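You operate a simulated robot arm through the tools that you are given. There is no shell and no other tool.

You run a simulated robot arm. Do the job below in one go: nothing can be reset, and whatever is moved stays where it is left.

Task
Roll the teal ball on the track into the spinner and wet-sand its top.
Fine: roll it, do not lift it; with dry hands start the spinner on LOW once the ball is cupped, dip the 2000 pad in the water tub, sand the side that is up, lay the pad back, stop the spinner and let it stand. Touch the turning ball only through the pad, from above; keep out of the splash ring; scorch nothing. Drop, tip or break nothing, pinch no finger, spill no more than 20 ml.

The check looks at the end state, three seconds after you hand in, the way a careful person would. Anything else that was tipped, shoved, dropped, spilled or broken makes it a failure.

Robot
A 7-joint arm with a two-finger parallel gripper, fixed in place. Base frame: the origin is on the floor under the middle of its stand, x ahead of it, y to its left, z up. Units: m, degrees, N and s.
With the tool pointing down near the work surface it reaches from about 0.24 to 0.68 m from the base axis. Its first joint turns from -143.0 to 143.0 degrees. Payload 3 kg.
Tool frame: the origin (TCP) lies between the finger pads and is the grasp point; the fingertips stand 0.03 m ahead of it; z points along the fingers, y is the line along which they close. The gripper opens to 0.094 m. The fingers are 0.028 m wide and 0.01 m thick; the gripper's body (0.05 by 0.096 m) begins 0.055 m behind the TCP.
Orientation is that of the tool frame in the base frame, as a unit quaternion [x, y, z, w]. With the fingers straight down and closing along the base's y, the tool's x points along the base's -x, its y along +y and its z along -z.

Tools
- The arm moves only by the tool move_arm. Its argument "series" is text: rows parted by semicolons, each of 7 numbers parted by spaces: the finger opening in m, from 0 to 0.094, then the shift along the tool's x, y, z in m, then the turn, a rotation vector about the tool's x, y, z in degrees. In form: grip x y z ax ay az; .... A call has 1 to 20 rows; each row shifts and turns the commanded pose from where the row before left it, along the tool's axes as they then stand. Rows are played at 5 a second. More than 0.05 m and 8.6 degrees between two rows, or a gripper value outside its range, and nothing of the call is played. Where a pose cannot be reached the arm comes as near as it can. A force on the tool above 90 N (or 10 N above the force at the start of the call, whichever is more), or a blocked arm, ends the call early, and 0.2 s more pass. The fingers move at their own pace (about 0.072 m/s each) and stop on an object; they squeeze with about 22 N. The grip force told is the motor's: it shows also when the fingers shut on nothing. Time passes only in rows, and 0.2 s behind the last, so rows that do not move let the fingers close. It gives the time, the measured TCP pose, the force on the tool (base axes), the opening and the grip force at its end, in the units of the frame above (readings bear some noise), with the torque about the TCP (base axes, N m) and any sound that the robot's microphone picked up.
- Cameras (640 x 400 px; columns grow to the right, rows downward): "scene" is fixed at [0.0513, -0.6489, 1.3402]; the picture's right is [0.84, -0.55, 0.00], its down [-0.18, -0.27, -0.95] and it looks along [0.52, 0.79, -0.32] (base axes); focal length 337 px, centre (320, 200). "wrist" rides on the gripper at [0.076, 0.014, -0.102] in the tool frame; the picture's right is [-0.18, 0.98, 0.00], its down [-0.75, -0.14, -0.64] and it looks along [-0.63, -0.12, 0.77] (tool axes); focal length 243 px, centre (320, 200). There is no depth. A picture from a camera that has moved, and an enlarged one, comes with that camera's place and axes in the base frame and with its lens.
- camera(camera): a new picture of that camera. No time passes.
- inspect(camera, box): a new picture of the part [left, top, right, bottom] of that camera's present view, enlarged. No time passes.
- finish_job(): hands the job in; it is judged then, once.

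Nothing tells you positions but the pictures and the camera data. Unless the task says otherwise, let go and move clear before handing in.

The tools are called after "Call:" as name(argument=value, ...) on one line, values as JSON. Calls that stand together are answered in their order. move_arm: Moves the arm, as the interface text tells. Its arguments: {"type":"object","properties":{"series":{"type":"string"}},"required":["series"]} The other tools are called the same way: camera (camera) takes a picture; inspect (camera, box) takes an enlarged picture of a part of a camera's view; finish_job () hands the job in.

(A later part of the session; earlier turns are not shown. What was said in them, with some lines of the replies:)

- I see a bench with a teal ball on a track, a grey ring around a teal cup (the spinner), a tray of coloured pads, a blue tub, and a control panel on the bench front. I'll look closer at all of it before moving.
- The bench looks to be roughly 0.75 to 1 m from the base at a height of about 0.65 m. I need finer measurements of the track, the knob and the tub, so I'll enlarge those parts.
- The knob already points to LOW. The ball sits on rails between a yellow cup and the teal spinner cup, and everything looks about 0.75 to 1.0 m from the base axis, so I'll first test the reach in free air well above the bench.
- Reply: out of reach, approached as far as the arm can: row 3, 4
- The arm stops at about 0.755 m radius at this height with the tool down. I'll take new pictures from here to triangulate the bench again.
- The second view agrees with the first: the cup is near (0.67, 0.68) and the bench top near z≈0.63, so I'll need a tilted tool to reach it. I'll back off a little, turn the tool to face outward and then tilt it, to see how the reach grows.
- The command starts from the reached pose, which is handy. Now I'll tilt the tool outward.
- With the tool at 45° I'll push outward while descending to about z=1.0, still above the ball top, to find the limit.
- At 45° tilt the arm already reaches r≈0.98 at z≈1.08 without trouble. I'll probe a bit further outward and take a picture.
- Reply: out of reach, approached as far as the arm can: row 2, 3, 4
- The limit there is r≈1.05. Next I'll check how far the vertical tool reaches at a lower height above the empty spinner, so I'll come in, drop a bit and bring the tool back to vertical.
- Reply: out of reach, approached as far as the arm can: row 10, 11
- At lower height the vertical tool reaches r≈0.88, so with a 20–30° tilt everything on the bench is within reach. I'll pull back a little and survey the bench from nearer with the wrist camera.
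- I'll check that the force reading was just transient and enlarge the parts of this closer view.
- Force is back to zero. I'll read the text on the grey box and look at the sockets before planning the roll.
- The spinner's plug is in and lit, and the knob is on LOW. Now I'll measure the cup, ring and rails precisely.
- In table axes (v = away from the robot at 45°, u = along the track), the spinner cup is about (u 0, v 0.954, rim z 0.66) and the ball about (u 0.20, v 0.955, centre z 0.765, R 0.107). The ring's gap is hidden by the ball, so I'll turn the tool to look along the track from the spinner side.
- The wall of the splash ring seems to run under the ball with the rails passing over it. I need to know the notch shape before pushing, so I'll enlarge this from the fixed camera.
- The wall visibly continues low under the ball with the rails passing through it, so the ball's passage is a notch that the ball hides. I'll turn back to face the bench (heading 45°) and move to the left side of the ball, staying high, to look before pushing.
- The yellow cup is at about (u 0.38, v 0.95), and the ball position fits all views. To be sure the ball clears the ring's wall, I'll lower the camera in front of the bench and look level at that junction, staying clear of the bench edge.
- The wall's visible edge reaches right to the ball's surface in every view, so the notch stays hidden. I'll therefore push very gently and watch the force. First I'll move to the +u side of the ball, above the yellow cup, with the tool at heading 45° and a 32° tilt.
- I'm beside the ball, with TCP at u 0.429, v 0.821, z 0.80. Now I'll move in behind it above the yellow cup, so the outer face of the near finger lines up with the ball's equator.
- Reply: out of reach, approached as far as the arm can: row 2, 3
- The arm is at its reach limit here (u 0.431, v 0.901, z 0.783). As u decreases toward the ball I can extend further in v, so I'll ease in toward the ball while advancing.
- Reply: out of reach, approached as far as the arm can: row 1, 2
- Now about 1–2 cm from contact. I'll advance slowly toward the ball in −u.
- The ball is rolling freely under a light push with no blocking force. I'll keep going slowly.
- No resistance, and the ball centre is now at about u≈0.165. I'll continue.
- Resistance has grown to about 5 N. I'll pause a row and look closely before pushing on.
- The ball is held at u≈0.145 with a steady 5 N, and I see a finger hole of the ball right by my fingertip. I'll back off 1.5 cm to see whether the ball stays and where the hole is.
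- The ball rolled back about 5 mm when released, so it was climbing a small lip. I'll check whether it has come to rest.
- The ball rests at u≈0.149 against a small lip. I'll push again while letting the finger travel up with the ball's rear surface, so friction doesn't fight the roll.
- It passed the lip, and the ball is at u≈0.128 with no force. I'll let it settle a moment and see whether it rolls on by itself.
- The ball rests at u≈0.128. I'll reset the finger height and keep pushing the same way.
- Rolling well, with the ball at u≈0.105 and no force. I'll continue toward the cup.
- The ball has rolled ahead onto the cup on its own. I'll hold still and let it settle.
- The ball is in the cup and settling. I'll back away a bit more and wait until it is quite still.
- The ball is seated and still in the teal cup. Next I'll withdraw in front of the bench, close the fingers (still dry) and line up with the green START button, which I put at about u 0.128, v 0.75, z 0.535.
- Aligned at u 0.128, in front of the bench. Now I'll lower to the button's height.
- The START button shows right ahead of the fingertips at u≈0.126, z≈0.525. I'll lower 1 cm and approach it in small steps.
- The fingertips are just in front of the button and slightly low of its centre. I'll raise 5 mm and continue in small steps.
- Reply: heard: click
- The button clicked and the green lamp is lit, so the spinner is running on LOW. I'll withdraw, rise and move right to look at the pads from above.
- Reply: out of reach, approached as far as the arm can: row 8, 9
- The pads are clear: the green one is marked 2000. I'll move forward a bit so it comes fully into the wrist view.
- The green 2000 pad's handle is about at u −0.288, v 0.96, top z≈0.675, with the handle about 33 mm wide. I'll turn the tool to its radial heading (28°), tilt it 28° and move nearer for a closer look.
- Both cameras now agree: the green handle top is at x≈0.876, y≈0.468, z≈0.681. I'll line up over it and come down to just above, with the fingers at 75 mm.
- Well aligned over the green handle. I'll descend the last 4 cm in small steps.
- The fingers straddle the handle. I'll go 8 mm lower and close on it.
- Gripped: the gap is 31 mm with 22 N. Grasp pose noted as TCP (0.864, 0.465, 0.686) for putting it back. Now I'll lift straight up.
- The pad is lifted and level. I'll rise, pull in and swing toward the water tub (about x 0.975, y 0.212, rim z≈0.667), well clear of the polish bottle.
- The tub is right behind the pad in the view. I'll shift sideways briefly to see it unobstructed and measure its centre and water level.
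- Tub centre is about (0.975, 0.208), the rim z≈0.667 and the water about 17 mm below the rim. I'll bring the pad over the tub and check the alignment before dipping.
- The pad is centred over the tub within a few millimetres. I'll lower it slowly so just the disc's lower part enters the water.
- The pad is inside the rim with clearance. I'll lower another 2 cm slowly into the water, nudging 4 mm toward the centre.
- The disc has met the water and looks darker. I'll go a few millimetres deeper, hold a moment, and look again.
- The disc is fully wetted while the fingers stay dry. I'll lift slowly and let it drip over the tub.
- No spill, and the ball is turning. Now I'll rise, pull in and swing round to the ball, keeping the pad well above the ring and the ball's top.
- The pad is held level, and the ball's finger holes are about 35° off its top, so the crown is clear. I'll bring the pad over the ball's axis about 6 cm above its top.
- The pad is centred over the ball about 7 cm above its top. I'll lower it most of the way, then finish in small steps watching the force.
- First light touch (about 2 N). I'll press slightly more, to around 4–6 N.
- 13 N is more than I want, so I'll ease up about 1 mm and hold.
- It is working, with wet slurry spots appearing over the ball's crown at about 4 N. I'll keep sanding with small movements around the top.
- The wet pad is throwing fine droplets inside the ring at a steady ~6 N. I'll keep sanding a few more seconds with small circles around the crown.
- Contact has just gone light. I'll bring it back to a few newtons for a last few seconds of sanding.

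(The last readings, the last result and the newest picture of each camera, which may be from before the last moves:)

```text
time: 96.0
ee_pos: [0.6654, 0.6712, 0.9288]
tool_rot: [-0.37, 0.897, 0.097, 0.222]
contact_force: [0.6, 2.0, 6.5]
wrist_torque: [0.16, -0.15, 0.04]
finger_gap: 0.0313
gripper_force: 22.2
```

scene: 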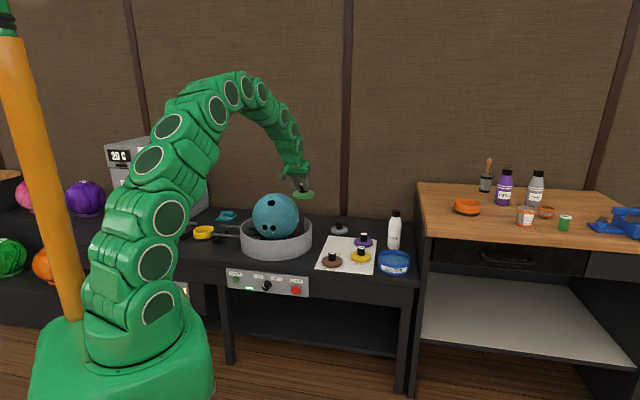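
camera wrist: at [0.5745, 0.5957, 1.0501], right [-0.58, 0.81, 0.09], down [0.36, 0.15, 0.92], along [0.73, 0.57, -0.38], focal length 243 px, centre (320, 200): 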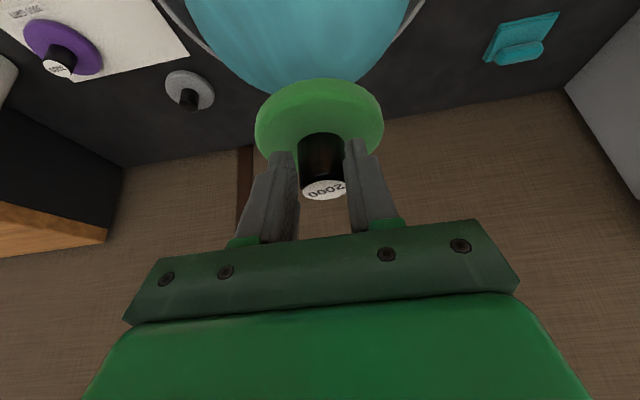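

Call:
move_arm(series="0.02 0 0 0 0 0 0; 0.02 0 0 0 0 0 0; 0.02 0 0.003 0 0 0 0; 0.02 0 0.003 0 0 0 0; 0.02 0 0 0 0 0 0; 0.02 0 -0.003 0 0 0 0; 0.02 0 -0.003 0 0 0 0; 0.02 0 -0.003 0 0 0 0; 0.02 0 -0.003 0 0 0 0; 0.02 0 0 0 0 0 0; 0.02 0 0.003 0 0 0 0; 0.02 0 0.003 0 0 0 0; 0.02 0 0 0 0 0 0; 0.02 0 0 0 0 0 0")

Call:
inspect(camera="scene", box=[240, 165, 310, 245])

```text
time: 99.0
ee_pos: [0.6653, 0.6699, 0.9288]
tool_rot: [-0.371, 0.897, 0.097, 0.221]
contact_force: [1.5, 0.0, 6.4]
wrist_torque: [-0.05, -0.18, 0.03]
finger_gap: 0.0312
gripper_force: 22.1
```

```text
5.00 times, centred on (275, 205) of scene
camera zoom: at [0.0513, -0.6489, 1.3402], right [0.84, -0.55, 0.0], down [-0.18, -0.27, -0.95], along [0.52, 0.79, -0.32], focal length 1683 px, centre (545, 175)
```

zoom: 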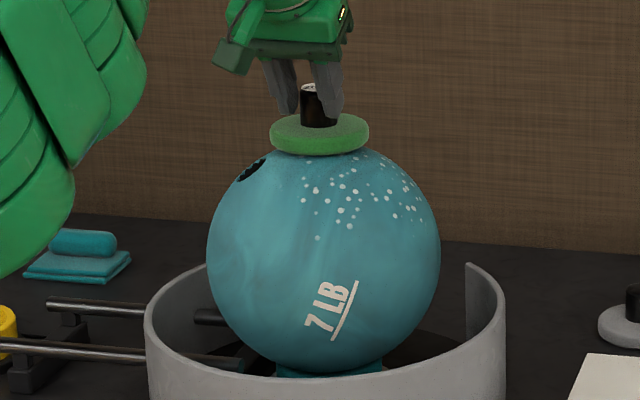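

About 10 s of wet sanding done. I'll lift the pad straight up off the ball and look at the crown.

Call:
move_arm(series="0.02 -0.0047 0 -0.0088 0 0 0; 0.02 -0.0118 0 -0.0221 0 0 0; 0.02 -0.0165 0 -0.0309 0 0 0; 0.02 0 0 0 0 0 0")

Call:
inspect(camera="scene", box=[235, 145, 325, 255])

Call:
camera(camera="wrist")

```text
time: 100.0
ee_pos: [0.6671, 0.6696, 0.9997]
tool_rot: [-0.37, 0.897, 0.096, 0.221]
contact_force: [0.1, -1.0, -0.8]
wrist_torque: [-0.04, 0.04, 0.01]
finger_gap: 0.0311
gripper_force: 21.7
```

```text
3.64 times, centred on (280, 200) of scene
camera zoom: at [0.0513, -0.6489, 1.3402], right [0.84, -0.55, 0.0], down [-0.18, -0.27, -0.95], along [0.52, 0.79, -0.32], focal length 1224 px, centre (466, 200)
```

zoom: 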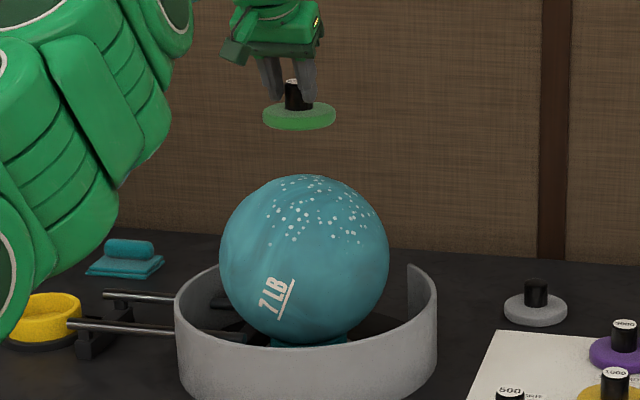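

```text
taken
camera wrist: at [0.5751, 0.5988, 1.0546], right [-0.58, 0.81, 0.1], down [0.36, 0.15, 0.92], along [0.73, 0.57, -0.38], focal length 243 px, centre (320, 200)
```

wrist: 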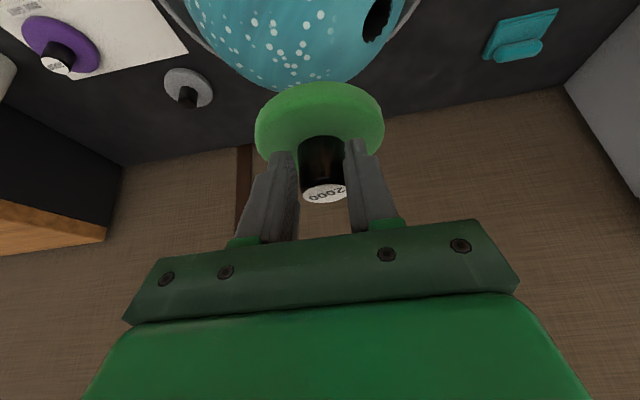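

The crown is now evenly covered with wet sanding marks. Next I'll carry the pad back over its spot on the sheet, staying above the ball and ring.

Call:
move_arm(series="0.02 0 -0.047 0 1.34 0 2.54; 0.02 -0.0021 -0.0469 0.0011 1.34 0 2.54; 0.02 -0.0042 -0.0468 0.0022 1.34 0 2.54; 0.02 0.0008 -0.0465 0.0166 1.34 0 2.54; 0.02 -0.0013 -0.0461 0.0177 1.34 0 2.54; 0.02 -0.0033 -0.0455 0.0187 1.34 0 2.54; 0.02 0.0233 0 0.0442 0 0 0; 0.02 0.0233 0 0.0442 0 0 0; 0.02 0 0 0 0 0 0; 0.02 0 0 0 0 0 0")

Call:
camera(camera="wrist")

Call:
camera(camera="scene")

```text
time: 102.2
ee_pos: [0.8633, 0.4716, 0.8507]
tool_rot: [-0.231, 0.943, 0.062, 0.231]
contact_force: [0.6, 0.2, -1.1]
wrist_torque: [0.02, 0.06, 0.0]
finger_gap: 0.0312
gripper_force: 21.7
```

```text
taken
camera wrist: at [0.7553, 0.4312, 0.9073], right [-0.31, 0.94, 0.09], down [0.39, 0.04, 0.92], along [0.86, 0.33, -0.39], focal length 243 px, centre (320, 200)
```

wrist: 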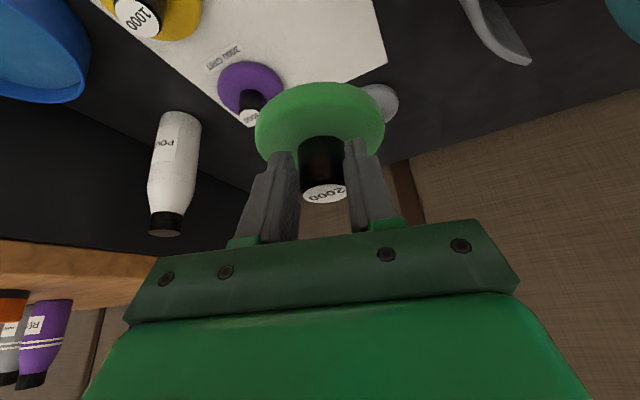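

```text
taken
```

scene: 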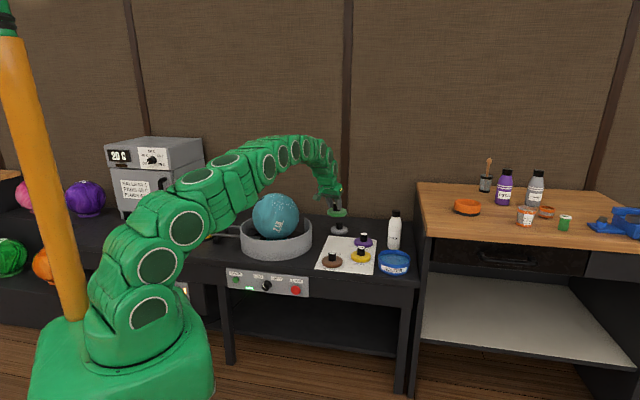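

Call:
move_arm(series="0.02 0.0019 -0.0059 -0.001 0 0 0; 0.02 0.021 0 0.0398 0 0 0; 0.02 0.021 0 0.0398 0 0 0; 0.02 0.0163 0 0.0309 0 0 0; 0.02 0 0 0 0 0 0; 0.02 0 0 0 0 0 0")

Call:
inspect(camera="scene", box=[310, 205, 390, 275])

Call:
camera(camera="wrist")

```text
time: 103.6
ee_pos: [0.864, 0.4673, 0.7285]
tool_rot: [-0.232, 0.943, 0.062, 0.231]
contact_force: [0.0, 0.1, -0.2]
wrist_torque: [0.0, 0.0, 0.01]
finger_gap: 0.0311
gripper_force: 22.2
```

```text
5.71 times, centred on (350, 240) of scene
camera zoom: at [0.0513, -0.6489, 1.3402], right [0.84, -0.55, 0.0], down [-0.18, -0.27, -0.95], along [0.52, 0.79, -0.32], focal length 1924 px, centre (149, -29)
```

zoom: 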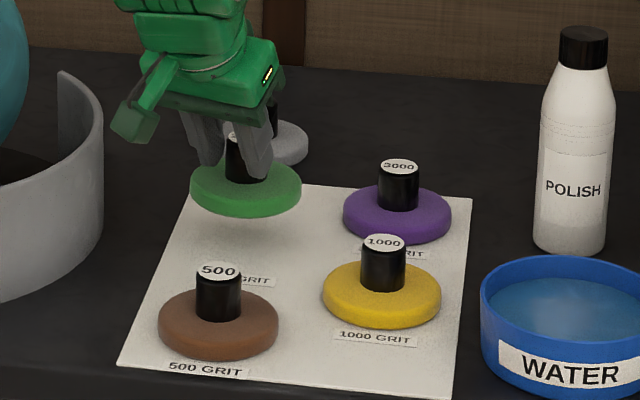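

```text
taken
camera wrist: at [0.7548, 0.4259, 0.7834], right [-0.31, 0.94, 0.09], down [0.39, 0.04, 0.92], along [0.86, 0.33, -0.39], focal length 243 px, centre (320, 200)
```

wrist: 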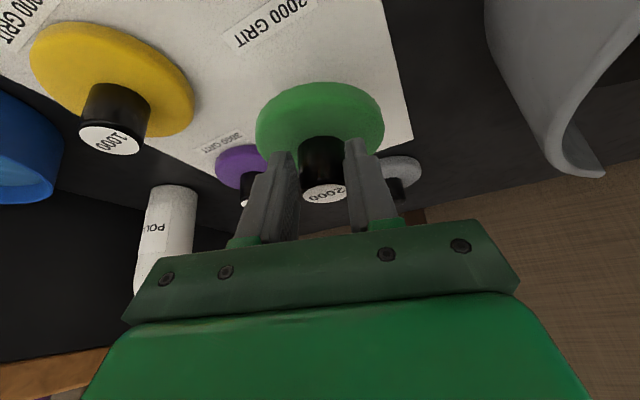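

Call:
move_arm(series="0.02 0.0101 -0.0017 0.0173 0 0 0; 0.02 0.0079 0 0.015 0 0 0; 0.02 0 0 0 0 0 0; 0.02 0 0 0 0 0 0")

Call:
inspect(camera="scene", box=[310, 205, 390, 275])

```text
time: 104.6
ee_pos: [0.8637, 0.4655, 0.6906]
tool_rot: [-0.232, 0.943, 0.062, 0.232]
contact_force: [0.7, 0.7, -0.7]
wrist_torque: [0.02, 0.0, 0.02]
finger_gap: 0.0312
gripper_force: 22.5
```

```text
5.71 times, centred on (350, 240) of scene
camera zoom: at [0.0513, -0.6489, 1.3402], right [0.84, -0.55, 0.0], down [-0.18, -0.27, -0.95], along [0.52, 0.79, -0.32], focal length 1924 px, centre (149, -29)
```

zoom: 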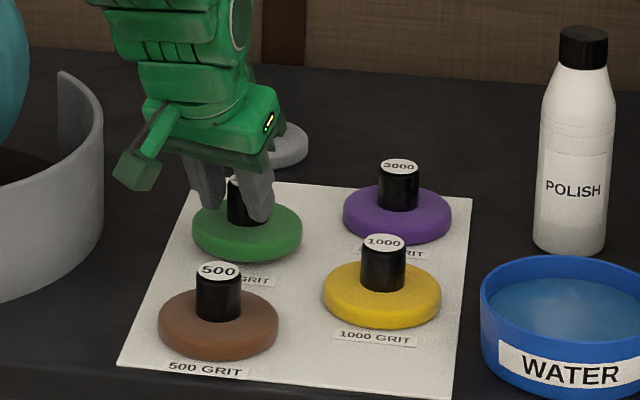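

Call:
move_arm(series="0.02 0.0007 0 0.0013 0 0 0; 0.02 0.0007 0 0.0013 0 0 0; 0.02 0 0 0 0 0 0")

Call:
move_arm(series="0.02 0.0005 0 0.0009 0 0 0; 0.02 0 0 0 0 0 0; 0.02 0 0 0 0 0 0")

```text
time: 105.4
ee_pos: [0.8654, 0.4658, 0.6857]
tool_rot: [-0.232, 0.943, 0.062, 0.231]
contact_force: [-0.9, 0.0, -0.8]
wrist_torque: [-0.02, -0.01, 0.02]
finger_gap: 0.0311
gripper_force: 22.1
```

```text
time: 106.2
ee_pos: [0.8643, 0.4666, 0.6859]
tool_rot: [-0.233, 0.942, 0.063, 0.232]
contact_force: [0.7, -0.6, -0.6]
wrist_torque: [-0.02, 0.04, 0.0]
finger_gap: 0.0311
gripper_force: 22.3
```

Call:
move_arm(series="0.02 0.0005 0 0.0009 0 0 0; 0.02 0 0 0 0 0 0; 0.02 0 0 0 0 0 0")

Call:
inspect(camera="scene", box=[310, 205, 390, 275])

```text
time: 107.0
ee_pos: [0.8651, 0.4657, 0.6852]
tool_rot: [-0.233, 0.943, 0.062, 0.232]
contact_force: [0.0, -0.6, 0.2]
wrist_torque: [-0.02, 0.01, -0.03]
finger_gap: 0.0311
gripper_force: 22.0
```

```text
5.71 times, centred on (350, 240) of scene
camera zoom: at [0.0513, -0.6489, 1.3402], right [0.84, -0.55, 0.0], down [-0.18, -0.27, -0.95], along [0.52, 0.79, -0.32], focal length 1924 px, centre (149, -29)
```

zoom: 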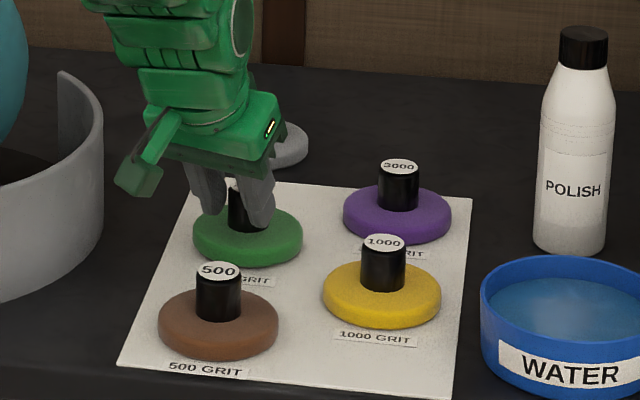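

Call:
move_arm(series="0.02 0.0006 0 0.0011 0 0 0; 0.02 0 0 0 0 0 0; 0.02 0 0 0 0 0 0")

Call:
inspect(camera="wrist", box=[220, 50, 420, 220])

```text
time: 107.8
ee_pos: [0.8648, 0.4666, 0.6845]
tool_rot: [-0.233, 0.942, 0.062, 0.232]
contact_force: [-0.7, 0.3, -1.7]
wrist_torque: [-0.04, 0.01, 0.01]
finger_gap: 0.0314
gripper_force: 22.5
```

```text
2.35 times, centred on (320, 135) of wrist
camera zoom: at [0.757, 0.4244, 0.7396], right [-0.31, 0.94, 0.09], down [0.39, 0.04, 0.92], along [0.86, 0.33, -0.39], focal length 571 px, centre (320, 353)
```

zoom: 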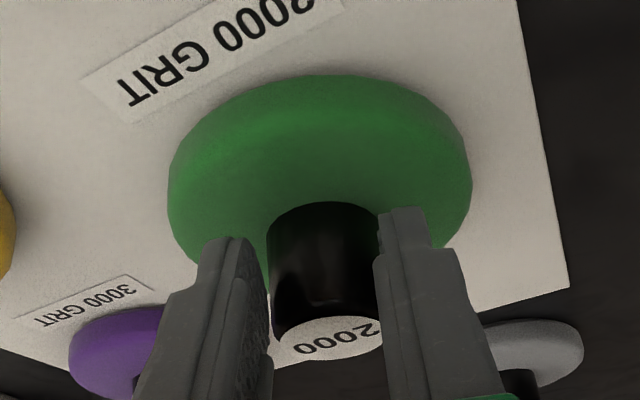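

Call:
move_arm(series="0.02 0.0006 0 0.0011 0 0 0; 0.02 0 0 0 0 0 0; 0.02 0 0 0 0 0 0")

Call:
move_arm(series="0.02 0.0006 0 0.0011 0 0 0; 0.02 0 0 0 0 0 0; 0.02 0 0 0 0 0 0")

```text
time: 108.6
ee_pos: [0.8652, 0.4664, 0.6826]
tool_rot: [-0.232, 0.942, 0.062, 0.233]
contact_force: [-0.2, 0.0, 5.3]
wrist_torque: [0.08, -0.38, 0.05]
finger_gap: 0.0313
gripper_force: 21.9
```

```text
time: 109.4
ee_pos: [0.8657, 0.4646, 0.6827]
tool_rot: [-0.232, 0.942, 0.062, 0.233]
contact_force: [1.8, 2.4, 9.9]
wrist_torque: [0.4, -0.55, 0.09]
finger_gap: 0.0313
gripper_force: 22.3
```

The pad is down on its spot. I'll relieve the pressure slightly and open the fingers.

Call:
move_arm(series="0.02 -0.0005 0 -0.0009 0 0 0; 0.035 0 0 0 0 0 0; 0.045 0 0 0 0 0 0; 0.06 0 0 0 0 0 0; 0.075 0 0 0 0 0 0; 0.075 0 0 0 0 0 0")

Call:
inspect(camera="scene", box=[310, 205, 390, 275])

Call:
inspect(camera="wrist", box=[200, 40, 440, 230])

```text
time: 110.8
ee_pos: [0.8651, 0.4662, 0.6829]
tool_rot: [-0.232, 0.943, 0.062, 0.232]
contact_force: [0.6, 0.0, 0.3]
wrist_torque: [0.0, -0.04, 0.02]
finger_gap: 0.0753
gripper_force: 0.0
```

```text
5.71 times, centred on (350, 240) of scene
camera zoom: at [0.0513, -0.6489, 1.3402], right [0.84, -0.55, 0.0], down [-0.18, -0.27, -0.95], along [0.52, 0.79, -0.32], focal length 1924 px, centre (149, -29)
```

zoom: 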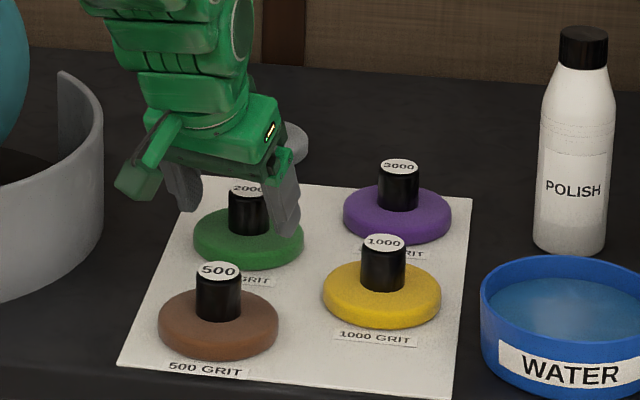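

```text
2.11 times, centred on (320, 135) of wrist
camera zoom: at [0.757, 0.4244, 0.7378], right [-0.31, 0.94, 0.09], down [0.39, 0.04, 0.92], along [0.86, 0.33, -0.39], focal length 511 px, centre (320, 337)
```

zoom: 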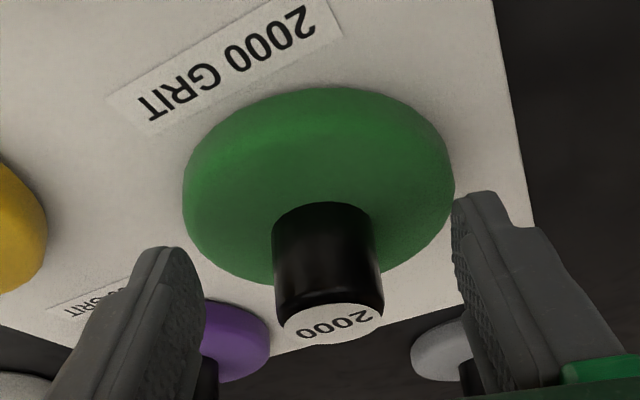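

The pad is back beside its "2000 GRIT" label. I'll rise clear, retract in front of the bench and close the fingers for the STOP button.

Call:
move_arm(series="0.075 -0.0117 0 -0.0221 0 0 0; 0.075 -0.0187 0 -0.0354 0 0 0; 0.075 -0.0187 0 -0.0354 0 0 0; 0.075 0.0398 0 -0.021 0 0 0; 0.075 0.0398 0 -0.021 0 0 0; 0.075 0.0398 0 -0.021 0 0 0; 0.05 0.0398 0 -0.021 0 0 0; 0.02 0.0398 0 -0.021 0 0 0; 0 0.0398 0 -0.021 0 0 0; 0 0.0398 0 -0.021 0 0 0; 0 0.0398 0 -0.021 0 0 0; 0 0 0 0 -2.68 0 -5.07; 0 0 0 0 -2.68 0 -5.07; 0 0 0 0 -2.68 0 -5.07; 0 0 0 0 0 0 0")

Call:
camera(camera="scene")

```text
time: 114.0
ee_pos: [0.5458, 0.2973, 0.7877]
tool_rot: [-0.371, 0.897, 0.097, 0.221]
contact_force: [-0.1, -0.4, 0.2]
wrist_torque: [-0.02, -0.01, -0.01]
finger_gap: 0.0
gripper_force: 21.5
```

```text
taken
```

scene: 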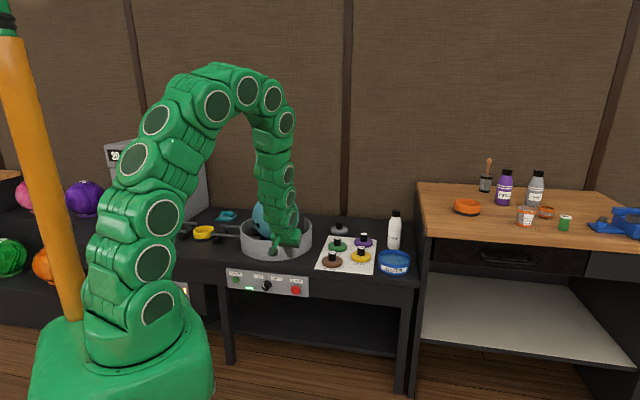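

Call:
move_arm(series="0 0 0.0134 0 0 -8.42 0; 0 0 0.0133 0 0 -8.42 0; 0 0 0 0 0 -8.42 0; 0 0 0 0 0 -8.42 0; 0 0 0 0 0 -8.42 0; 0 0.0423 0 0.0154 0 0 0; 0 0.0423 0 0.0154 0 0 0; 0 0.0423 0 0.0154 0 0 0; 0 0.0423 0 0.0154 0 0 0; 0 0.0423 0 0.0154 0 0 0; 0 0.0348 0 0.0127 0 0 0; 0 0 0 0 0 0 0; 0 0 0 0 0 0 0")

Call:
camera(camera="wrist")

Call:
inspect(camera="scene", box=[220, 250, 340, 330])

```text
time: 116.8
ee_pos: [0.5462, 0.4136, 0.5733]
tool_rot: [-0.311, 0.757, 0.223, 0.529]
contact_force: [0.4, 1.3, 0.6]
wrist_torque: [0.01, 0.04, 0.01]
finger_gap: 0.0
gripper_force: 22.3
out of reach, approached as far as the arm can: row 2, 3, 4, 5
```

```text
taken
camera wrist: at [0.4496, 0.338, 0.5367], right [-0.65, 0.74, 0.18], down [-0.14, -0.35, 0.93], along [0.75, 0.58, 0.33], focal length 243 px, centre (320, 200)
```

wrist: 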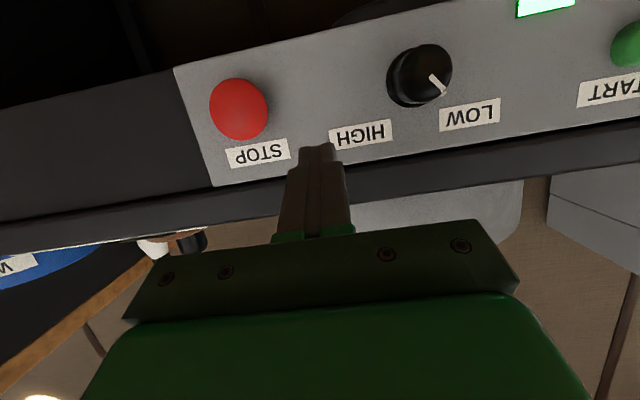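

```text
5.00 times, centred on (280, 290) of scene
camera zoom: at [0.0513, -0.6489, 1.3402], right [0.84, -0.55, 0.0], down [-0.18, -0.27, -0.95], along [0.52, 0.79, -0.32], focal length 1683 px, centre (520, -250)
```

zoom: 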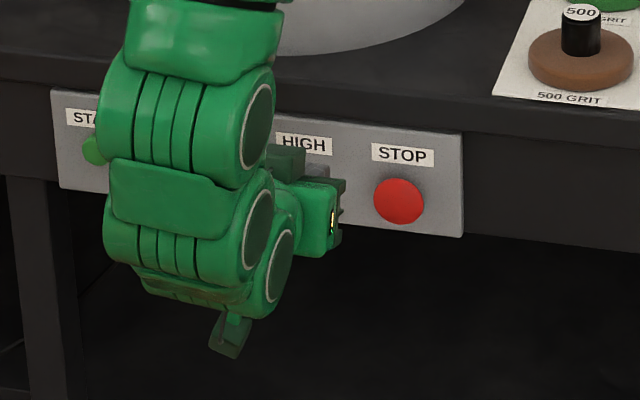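

The wrist swung aside a bit, so the fingertips now sit between the knob and STOP without touching. I'll back off, shift right and lower to line up with the red button at u −0.146, z 0.523.

Call:
move_arm(series="0 0.0154 0 -0.0423 0 0 0; 0 0.0243 -0.026 0.0089 0 0 0; 0 0.0243 -0.026 0.0089 0 0 0; 0 0 0 0 0 0 0; 0 0 0 0 0 0 0")

Call:
camera(camera="wrist")

Call:
inspect(camera="scene", box=[220, 250, 340, 330])

```text
time: 118.0
ee_pos: [0.5524, 0.346, 0.5217]
tool_rot: [-0.311, 0.758, 0.222, 0.528]
contact_force: [0.1, -0.6, -0.1]
wrist_torque: [0.01, -0.01, -0.01]
finger_gap: 0.0
gripper_force: 22.0
```

```text
taken
camera wrist: at [0.4552, 0.2709, 0.4848], right [-0.65, 0.74, 0.18], down [-0.14, -0.35, 0.93], along [0.75, 0.58, 0.33], focal length 243 px, centre (320, 200)
```

wrist: 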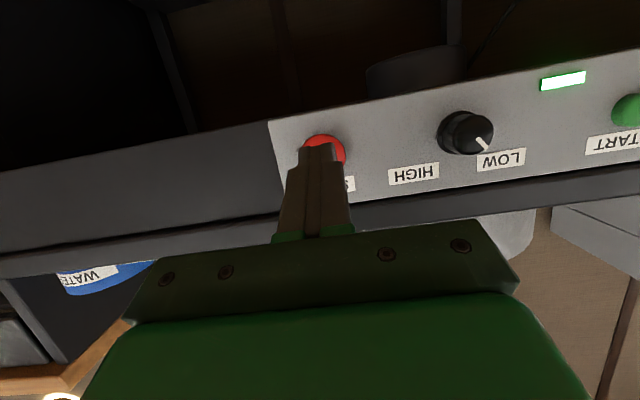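

```text
5.00 times, centred on (280, 290) of scene
camera zoom: at [0.0513, -0.6489, 1.3402], right [0.84, -0.55, 0.0], down [-0.18, -0.27, -0.95], along [0.52, 0.79, -0.32], focal length 1683 px, centre (520, -250)
```

zoom: 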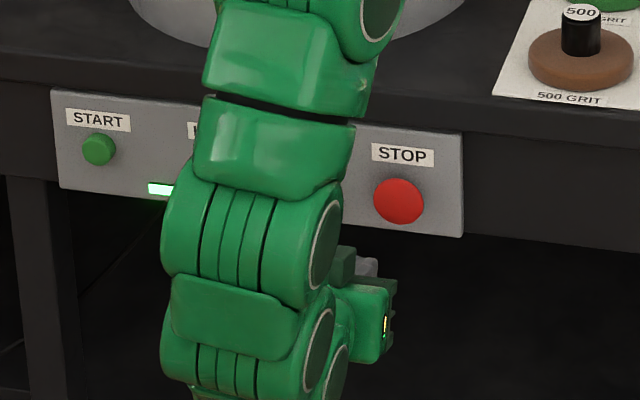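

Lined up with the red button. I'll approach it in steps.

Call:
move_arm(series="0 -0.0137 0 0.0376 0 0 0; 0 -0.0034 0 0.0094 0 0 0; 0 0 0 0 0 0 0")

Call:
move_arm(series="0 -0.0017 0 0.0047 0 0 0; 0 -0.0017 0 0.0047 0 0 0; 0 0 0 0 0 0 0")

Call:
inspect(camera="scene", box=[220, 250, 340, 330])

```text
time: 118.8
ee_pos: [0.5879, 0.382, 0.5223]
tool_rot: [-0.311, 0.757, 0.224, 0.529]
contact_force: [-0.2, -0.2, -0.6]
wrist_torque: [0.01, 0.0, 0.01]
finger_gap: 0.0
gripper_force: 21.9
```

```text
time: 119.6
ee_pos: [0.5944, 0.3881, 0.5213]
tool_rot: [-0.311, 0.758, 0.223, 0.528]
contact_force: [-0.3, 0.3, -0.3]
wrist_torque: [0.02, 0.07, 0.0]
finger_gap: 0.0001
gripper_force: 22.3
```

```text
5.00 times, centred on (280, 290) of scene
camera zoom: at [0.0513, -0.6489, 1.3402], right [0.84, -0.55, 0.0], down [-0.18, -0.27, -0.95], along [0.52, 0.79, -0.32], focal length 1683 px, centre (520, -250)
```

zoom: 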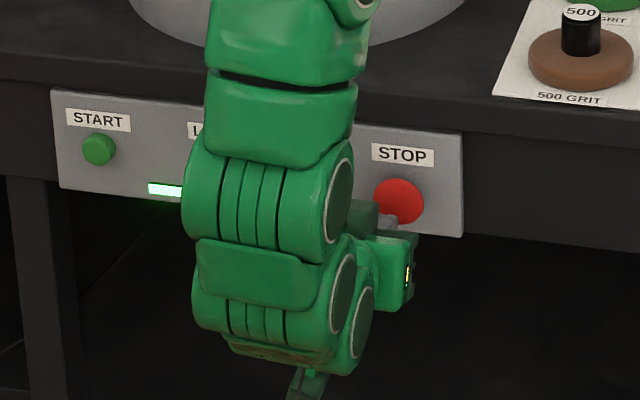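

Call:
move_arm(series="0 -0.0017 0 0.0047 0 0 0; 0 -0.0017 0 0.0047 0 0 0; 0 0 0 0 0 0 0")

Call:
inspect(camera="scene", box=[220, 250, 340, 330])

```text
time: 120.4
ee_pos: [0.6017, 0.3955, 0.5207]
tool_rot: [-0.312, 0.758, 0.223, 0.528]
contact_force: [-0.5, -1.0, 0.5]
wrist_torque: [0.01, 0.01, -0.01]
finger_gap: 0.0
gripper_force: 22.0
```

```text
5.00 times, centred on (280, 290) of scene
camera zoom: at [0.0513, -0.6489, 1.3402], right [0.84, -0.55, 0.0], down [-0.18, -0.27, -0.95], along [0.52, 0.79, -0.32], focal length 1683 px, centre (520, -250)
```

zoom: 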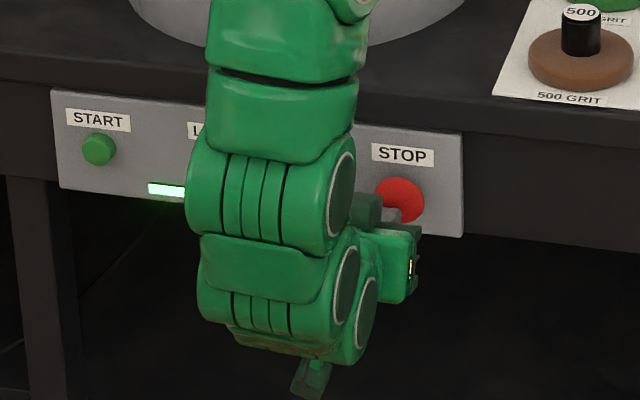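

Call:
move_arm(series="0 -0.0014 0 0.0038 0 0 0; 0 -0.0014 0 0.0038 0 0 0; 0 0 0 0 0 0 0")

Call:
inspect(camera="scene", box=[220, 250, 340, 330])

```text
time: 121.2
ee_pos: [0.6067, 0.4014, 0.521]
tool_rot: [-0.311, 0.758, 0.223, 0.528]
contact_force: [-10.1, -12.5, -1.1]
wrist_torque: [0.02, 0.01, -0.06]
finger_gap: 0.0002
gripper_force: 22.0
heard: click
```

```text
5.00 times, centred on (280, 290) of scene
camera zoom: at [0.0513, -0.6489, 1.3402], right [0.84, -0.55, 0.0], down [-0.18, -0.27, -0.95], along [0.52, 0.79, -0.32], focal length 1683 px, centre (520, -250)
```

zoom: 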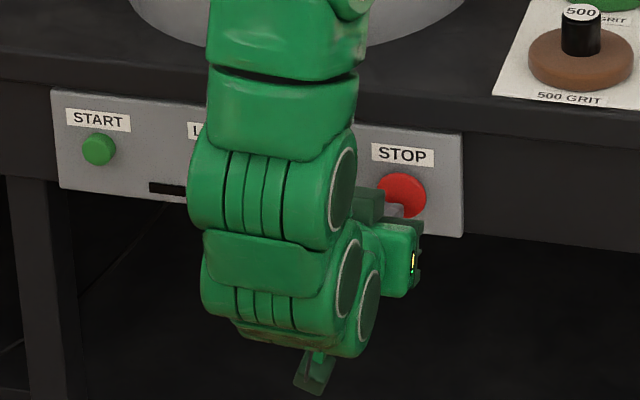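

The button clicked and the lamp went out, so the spinner is stopped. I'll back away from the panel and move clear.

Call:
move_arm(series="0 0.0051 0 -0.0141 0 0 0; 0 0.0154 0 -0.0423 0 0 0; 0 0.0154 0 -0.0423 0 0 0; 0 -0.0423 0 -0.0154 0 0 0; 0 -0.0423 0 -0.0154 0 0 0; 0 -0.0423 0 -0.0154 0 0 0; 0 -0.0423 0 -0.0154 0 0 0; 0 -0.0423 0 -0.0154 0 0 0; 0 -0.0423 0 -0.0154 0 0 0; 0 -0.0423 0 -0.0154 0 0 0; 0 -0.0423 0 -0.0154 0 0 0; 0 0 0 0 0 0 0; 0 0 0 0 0 0 0")

Call:
camera(camera="scene")

Call:
camera(camera="wrist")

```text
time: 124.0
ee_pos: [0.5481, 0.3279, 0.7303]
tool_rot: [-0.311, 0.757, 0.224, 0.529]
contact_force: [0.2, 0.1, -0.1]
wrist_torque: [0.01, -0.02, 0.02]
finger_gap: 0.0
gripper_force: 21.9
out of reach, approached as far as the arm can: row 8, 9, 10, 11
```

```text
taken
```

scene: 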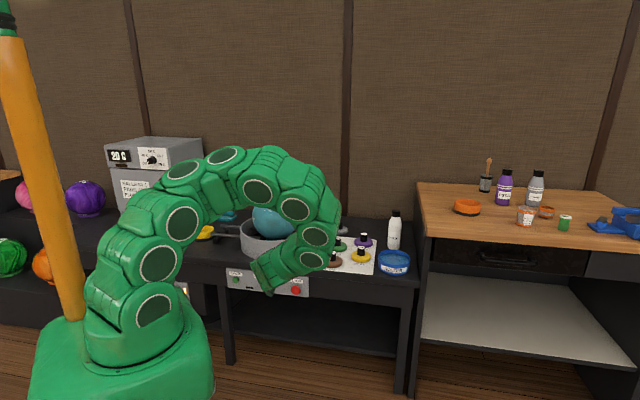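

```text
taken
camera wrist: at [0.4514, 0.2536, 0.6923], right [-0.65, 0.74, 0.18], down [-0.14, -0.35, 0.93], along [0.75, 0.58, 0.33], focal length 243 px, centre (320, 200)
```

wrist: 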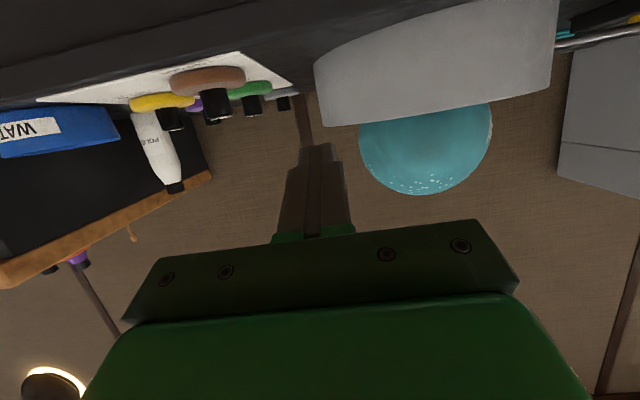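

Call:
move_arm(series="0 0 0 0 0 8 0; 0 0 0 0 0 8 0; 0.02 0 0 0 0 8 0; 0.04 0 0 0 0 8 0; 0.05 0 0 0 0 8 0; 0.05 -0.0141 0 -0.0265 0 0 0; 0.05 0.0265 0 -0.0354 0 0 0; 0.05 0.0265 0 -0.0354 0 0 0; 0.05 0 0 0 0 0 0; 0.05 0 0 0 0 0 0")

Call:
camera(camera="scene")

Call:
camera(camera="wrist")

```text
time: 126.2
ee_pos: [0.4945, 0.2736, 0.7929]
tool_rot: [-0.368, 0.893, 0.104, 0.238]
contact_force: [0.1, 0.7, 0.6]
wrist_torque: [0.02, 0.03, -0.01]
finger_gap: 0.0501
gripper_force: 0.1
out of reach, approached as far as the arm can: row 8
```

```text
taken
```

scene: 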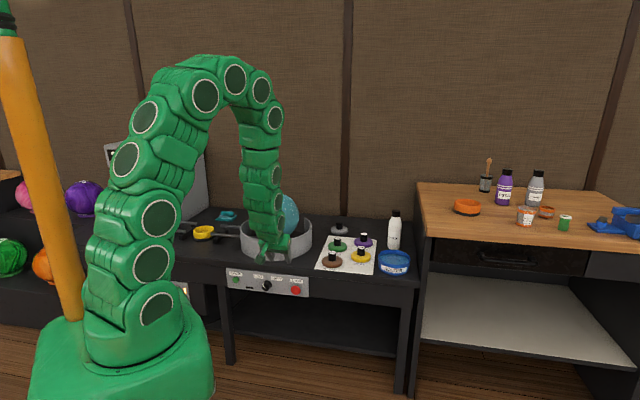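

```text
taken
camera wrist: at [0.4013, 0.2003, 0.8439], right [-0.58, 0.81, 0.1], down [0.34, 0.13, 0.93], along [0.74, 0.58, -0.35], focal length 243 px, centre (320, 200)
```

wrist: 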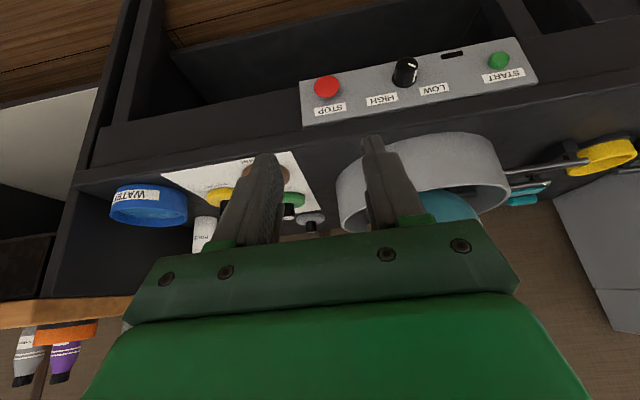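

Call:
move_arm(series="0.05 -0.03 0.01 -0.035 0 0 0; 0.05 -0.03 0.01 -0.035 0 0 0; 0.05 -0.03 0.01 -0.035 0 0 0; 0.05 -0.03 0.01 -0.035 0 0 0; 0.05 -0.03 0.01 -0.035 0 0 0; 0.05 -0.03 0.01 -0.035 0 0 0; 0.05 -0.03 0.01 -0.035 0 0 0; 0.05 0 0 0 0 0 0")

Call:
camera(camera="scene")

Call:
inspect(camera="scene", box=[220, 175, 420, 310])

```text
time: 128.0
ee_pos: [0.4843, 0.3627, 1.1099]
tool_rot: [-0.368, 0.893, 0.103, 0.238]
contact_force: [0.3, -0.1, 0.6]
wrist_torque: [0.0, 0.0, 0.0]
finger_gap: 0.0498
gripper_force: 0.1
```

```text
taken
```

scene: 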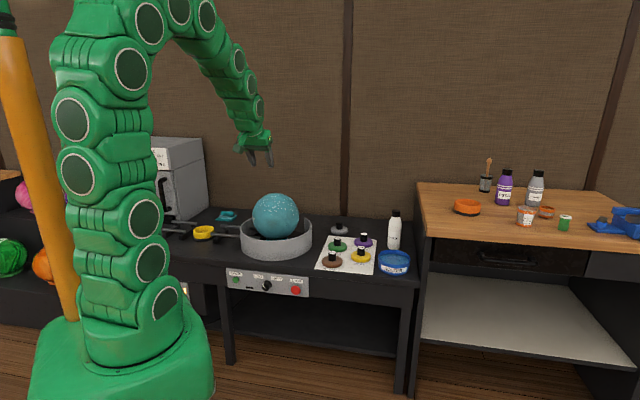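

```text
2.96 times, centred on (320, 242) of scene
camera zoom: at [0.0513, -0.6489, 1.3402], right [0.84, -0.55, 0.0], down [-0.18, -0.27, -0.95], along [0.52, 0.79, -0.32], focal length 998 px, centre (320, 74)
```

zoom: 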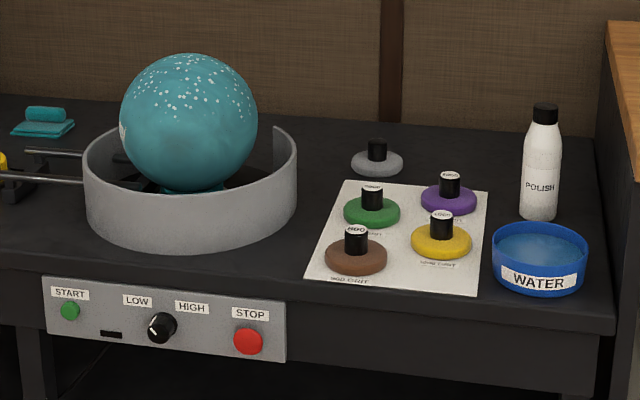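

All items are in place and the lamp is off. I'll let a few seconds pass and compare pictures to be sure the ball has come to a stand.

Call:
inspect(camera="scene", box=[240, 185, 315, 260])

Call:
move_arm(series="0.05 0 0 0 0 0 0; 0.05 0 0 0 0 0 0; 0.05 0 0 0 0 0 0; 0.05 0 0 0 0 0 0; 0.05 0 0 0 0 0 0; 0.05 0 0 0 0 0 0; 0.05 0 0 0 0 0 0; 0.05 0 0 0 0 0 0; 0.05 0 0 0 0 0 0; 0.05 0 0 0 0 0 0")

Call:
inspect(camera="scene", box=[240, 185, 315, 260])

Call:
camera(camera="wrist")

```text
5.33 times, centred on (278, 222) of scene
camera zoom: at [0.0513, -0.6489, 1.3402], right [0.84, -0.55, 0.0], down [-0.18, -0.27, -0.95], along [0.52, 0.79, -0.32], focal length 1796 px, centre (547, 80)
```

zoom: 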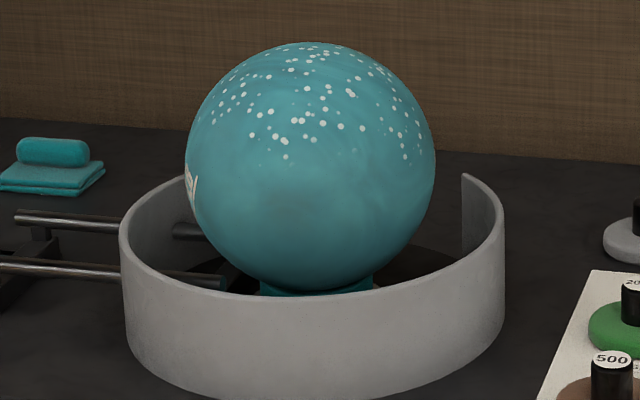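

```text
time: 130.2
ee_pos: [0.4846, 0.3605, 1.1104]
tool_rot: [-0.369, 0.892, 0.104, 0.238]
contact_force: [0.6, 0.0, 0.2]
wrist_torque: [0.01, 0.0, 0.0]
finger_gap: 0.0501
gripper_force: 0.1
```

```text
5.33 times, centred on (278, 222) of scene
camera zoom: at [0.0513, -0.6489, 1.3402], right [0.84, -0.55, 0.0], down [-0.18, -0.27, -0.95], along [0.52, 0.79, -0.32], focal length 1796 px, centre (547, 80)
```

zoom: 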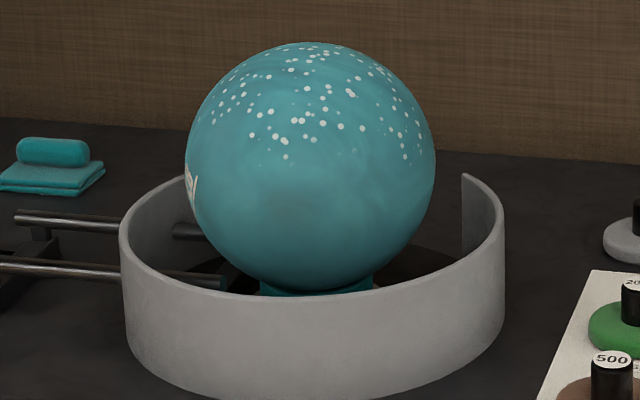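

```text
taken
camera wrist: at [0.3927, 0.2889, 1.1611], right [-0.58, 0.81, 0.1], down [0.34, 0.13, 0.93], along [0.74, 0.58, -0.35], focal length 243 px, centre (320, 200)
```

wrist: 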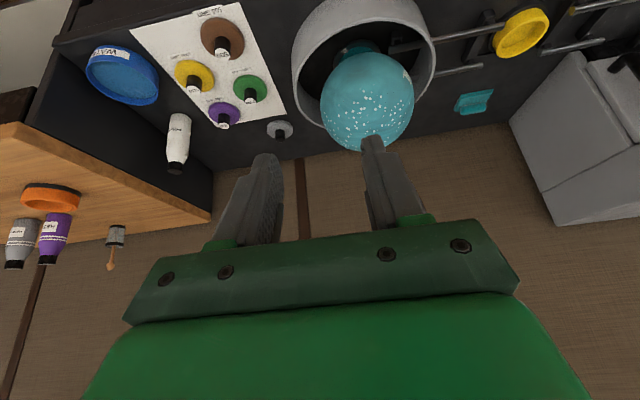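

The ball has stopped. I'll take one last close look at the crown, the pads and the bench top for water before handing in.

Call:
inspect(camera="wrist", box=[280, 20, 450, 160])

Call:
inspect(camera="wrist", box=[70, 0, 310, 150])

Call:
inspect(camera="scene", box=[310, 205, 420, 285])

```text
2.86 times, centred on (365, 90) of wrist
camera zoom: at [0.3927, 0.2889, 1.1611], right [-0.58, 0.81, 0.1], down [0.34, 0.13, 0.93], along [0.74, 0.58, -0.35], focal length 693 px, centre (191, 514)
```

zoom: 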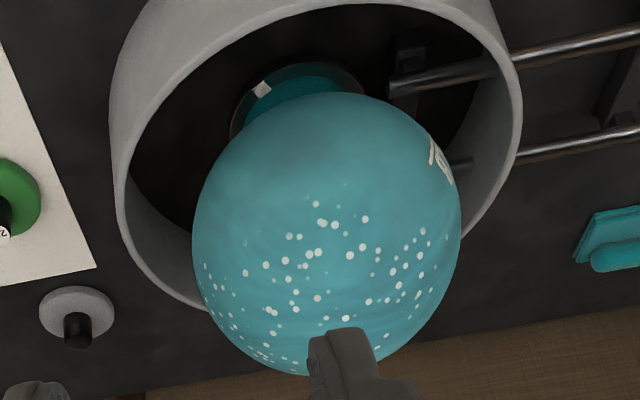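

```text
2.67 times, centred on (190, 75) of wrist
camera zoom: at [0.3927, 0.2889, 1.1611], right [-0.58, 0.81, 0.1], down [0.34, 0.13, 0.93], along [0.74, 0.58, -0.35], focal length 647 px, centre (667, 533)
```

zoom: 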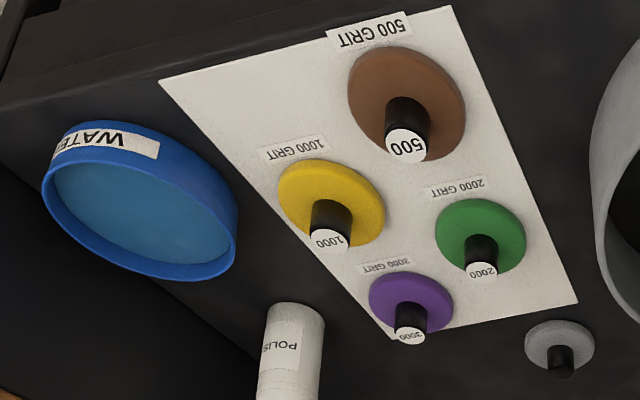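

```text
5.00 times, centred on (365, 245) of scene
camera zoom: at [0.0513, -0.6489, 1.3402], right [0.84, -0.55, 0.0], down [-0.18, -0.27, -0.95], along [0.52, 0.79, -0.32], focal length 1683 px, centre (95, -25)
```

zoom: 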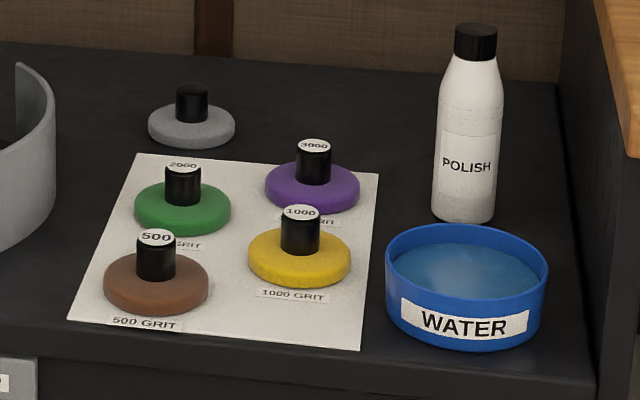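

The ball stands still in the teal cup with wet sanding marks over its top. The 2000 pad is back by its label, the spinner is off, and the bench is dry with everything upright. The arm is clear, so I'm handing in.

Call:
finish_job()

```text
The job is handed in.
```

The job is handed in. The teal ball is sitting still in the spinner cup with its top wet-sanded, and the spinner is off.

- **Rolling:** I pushed the ball along the track with the outside of one finger and did not lift it. It caught briefly on a small lip at the splash ring, and a light push took it over.
- **Start:** The knob was already on LOW. I pressed START with dry fingers once the ball was cupped; it clicked and the lamp lit.
- **Sanding:** I dipped the 2000 pad in the tub and sanded the top from above for roughly 10 seconds, mostly at 4–6 N. Force briefly reached 13 N at first contact, and contact was lost for up to about 4 seconds before I pressed down again. I had no way to measure whether that was enough sanding; I went by the wet marks over the top.
- **Putting back:** The pad is back beside its "2000 GRIT" label, within about 2 mm of where I picked it up.
- **Stop:** I pressed STOP; it clicked, the lamp went out, and two pictures two seconds apart show the ball not moving.

In the last pictures I could see no water on the bench and nothing tipped or shifted. The arm is clear with its fingers empty.
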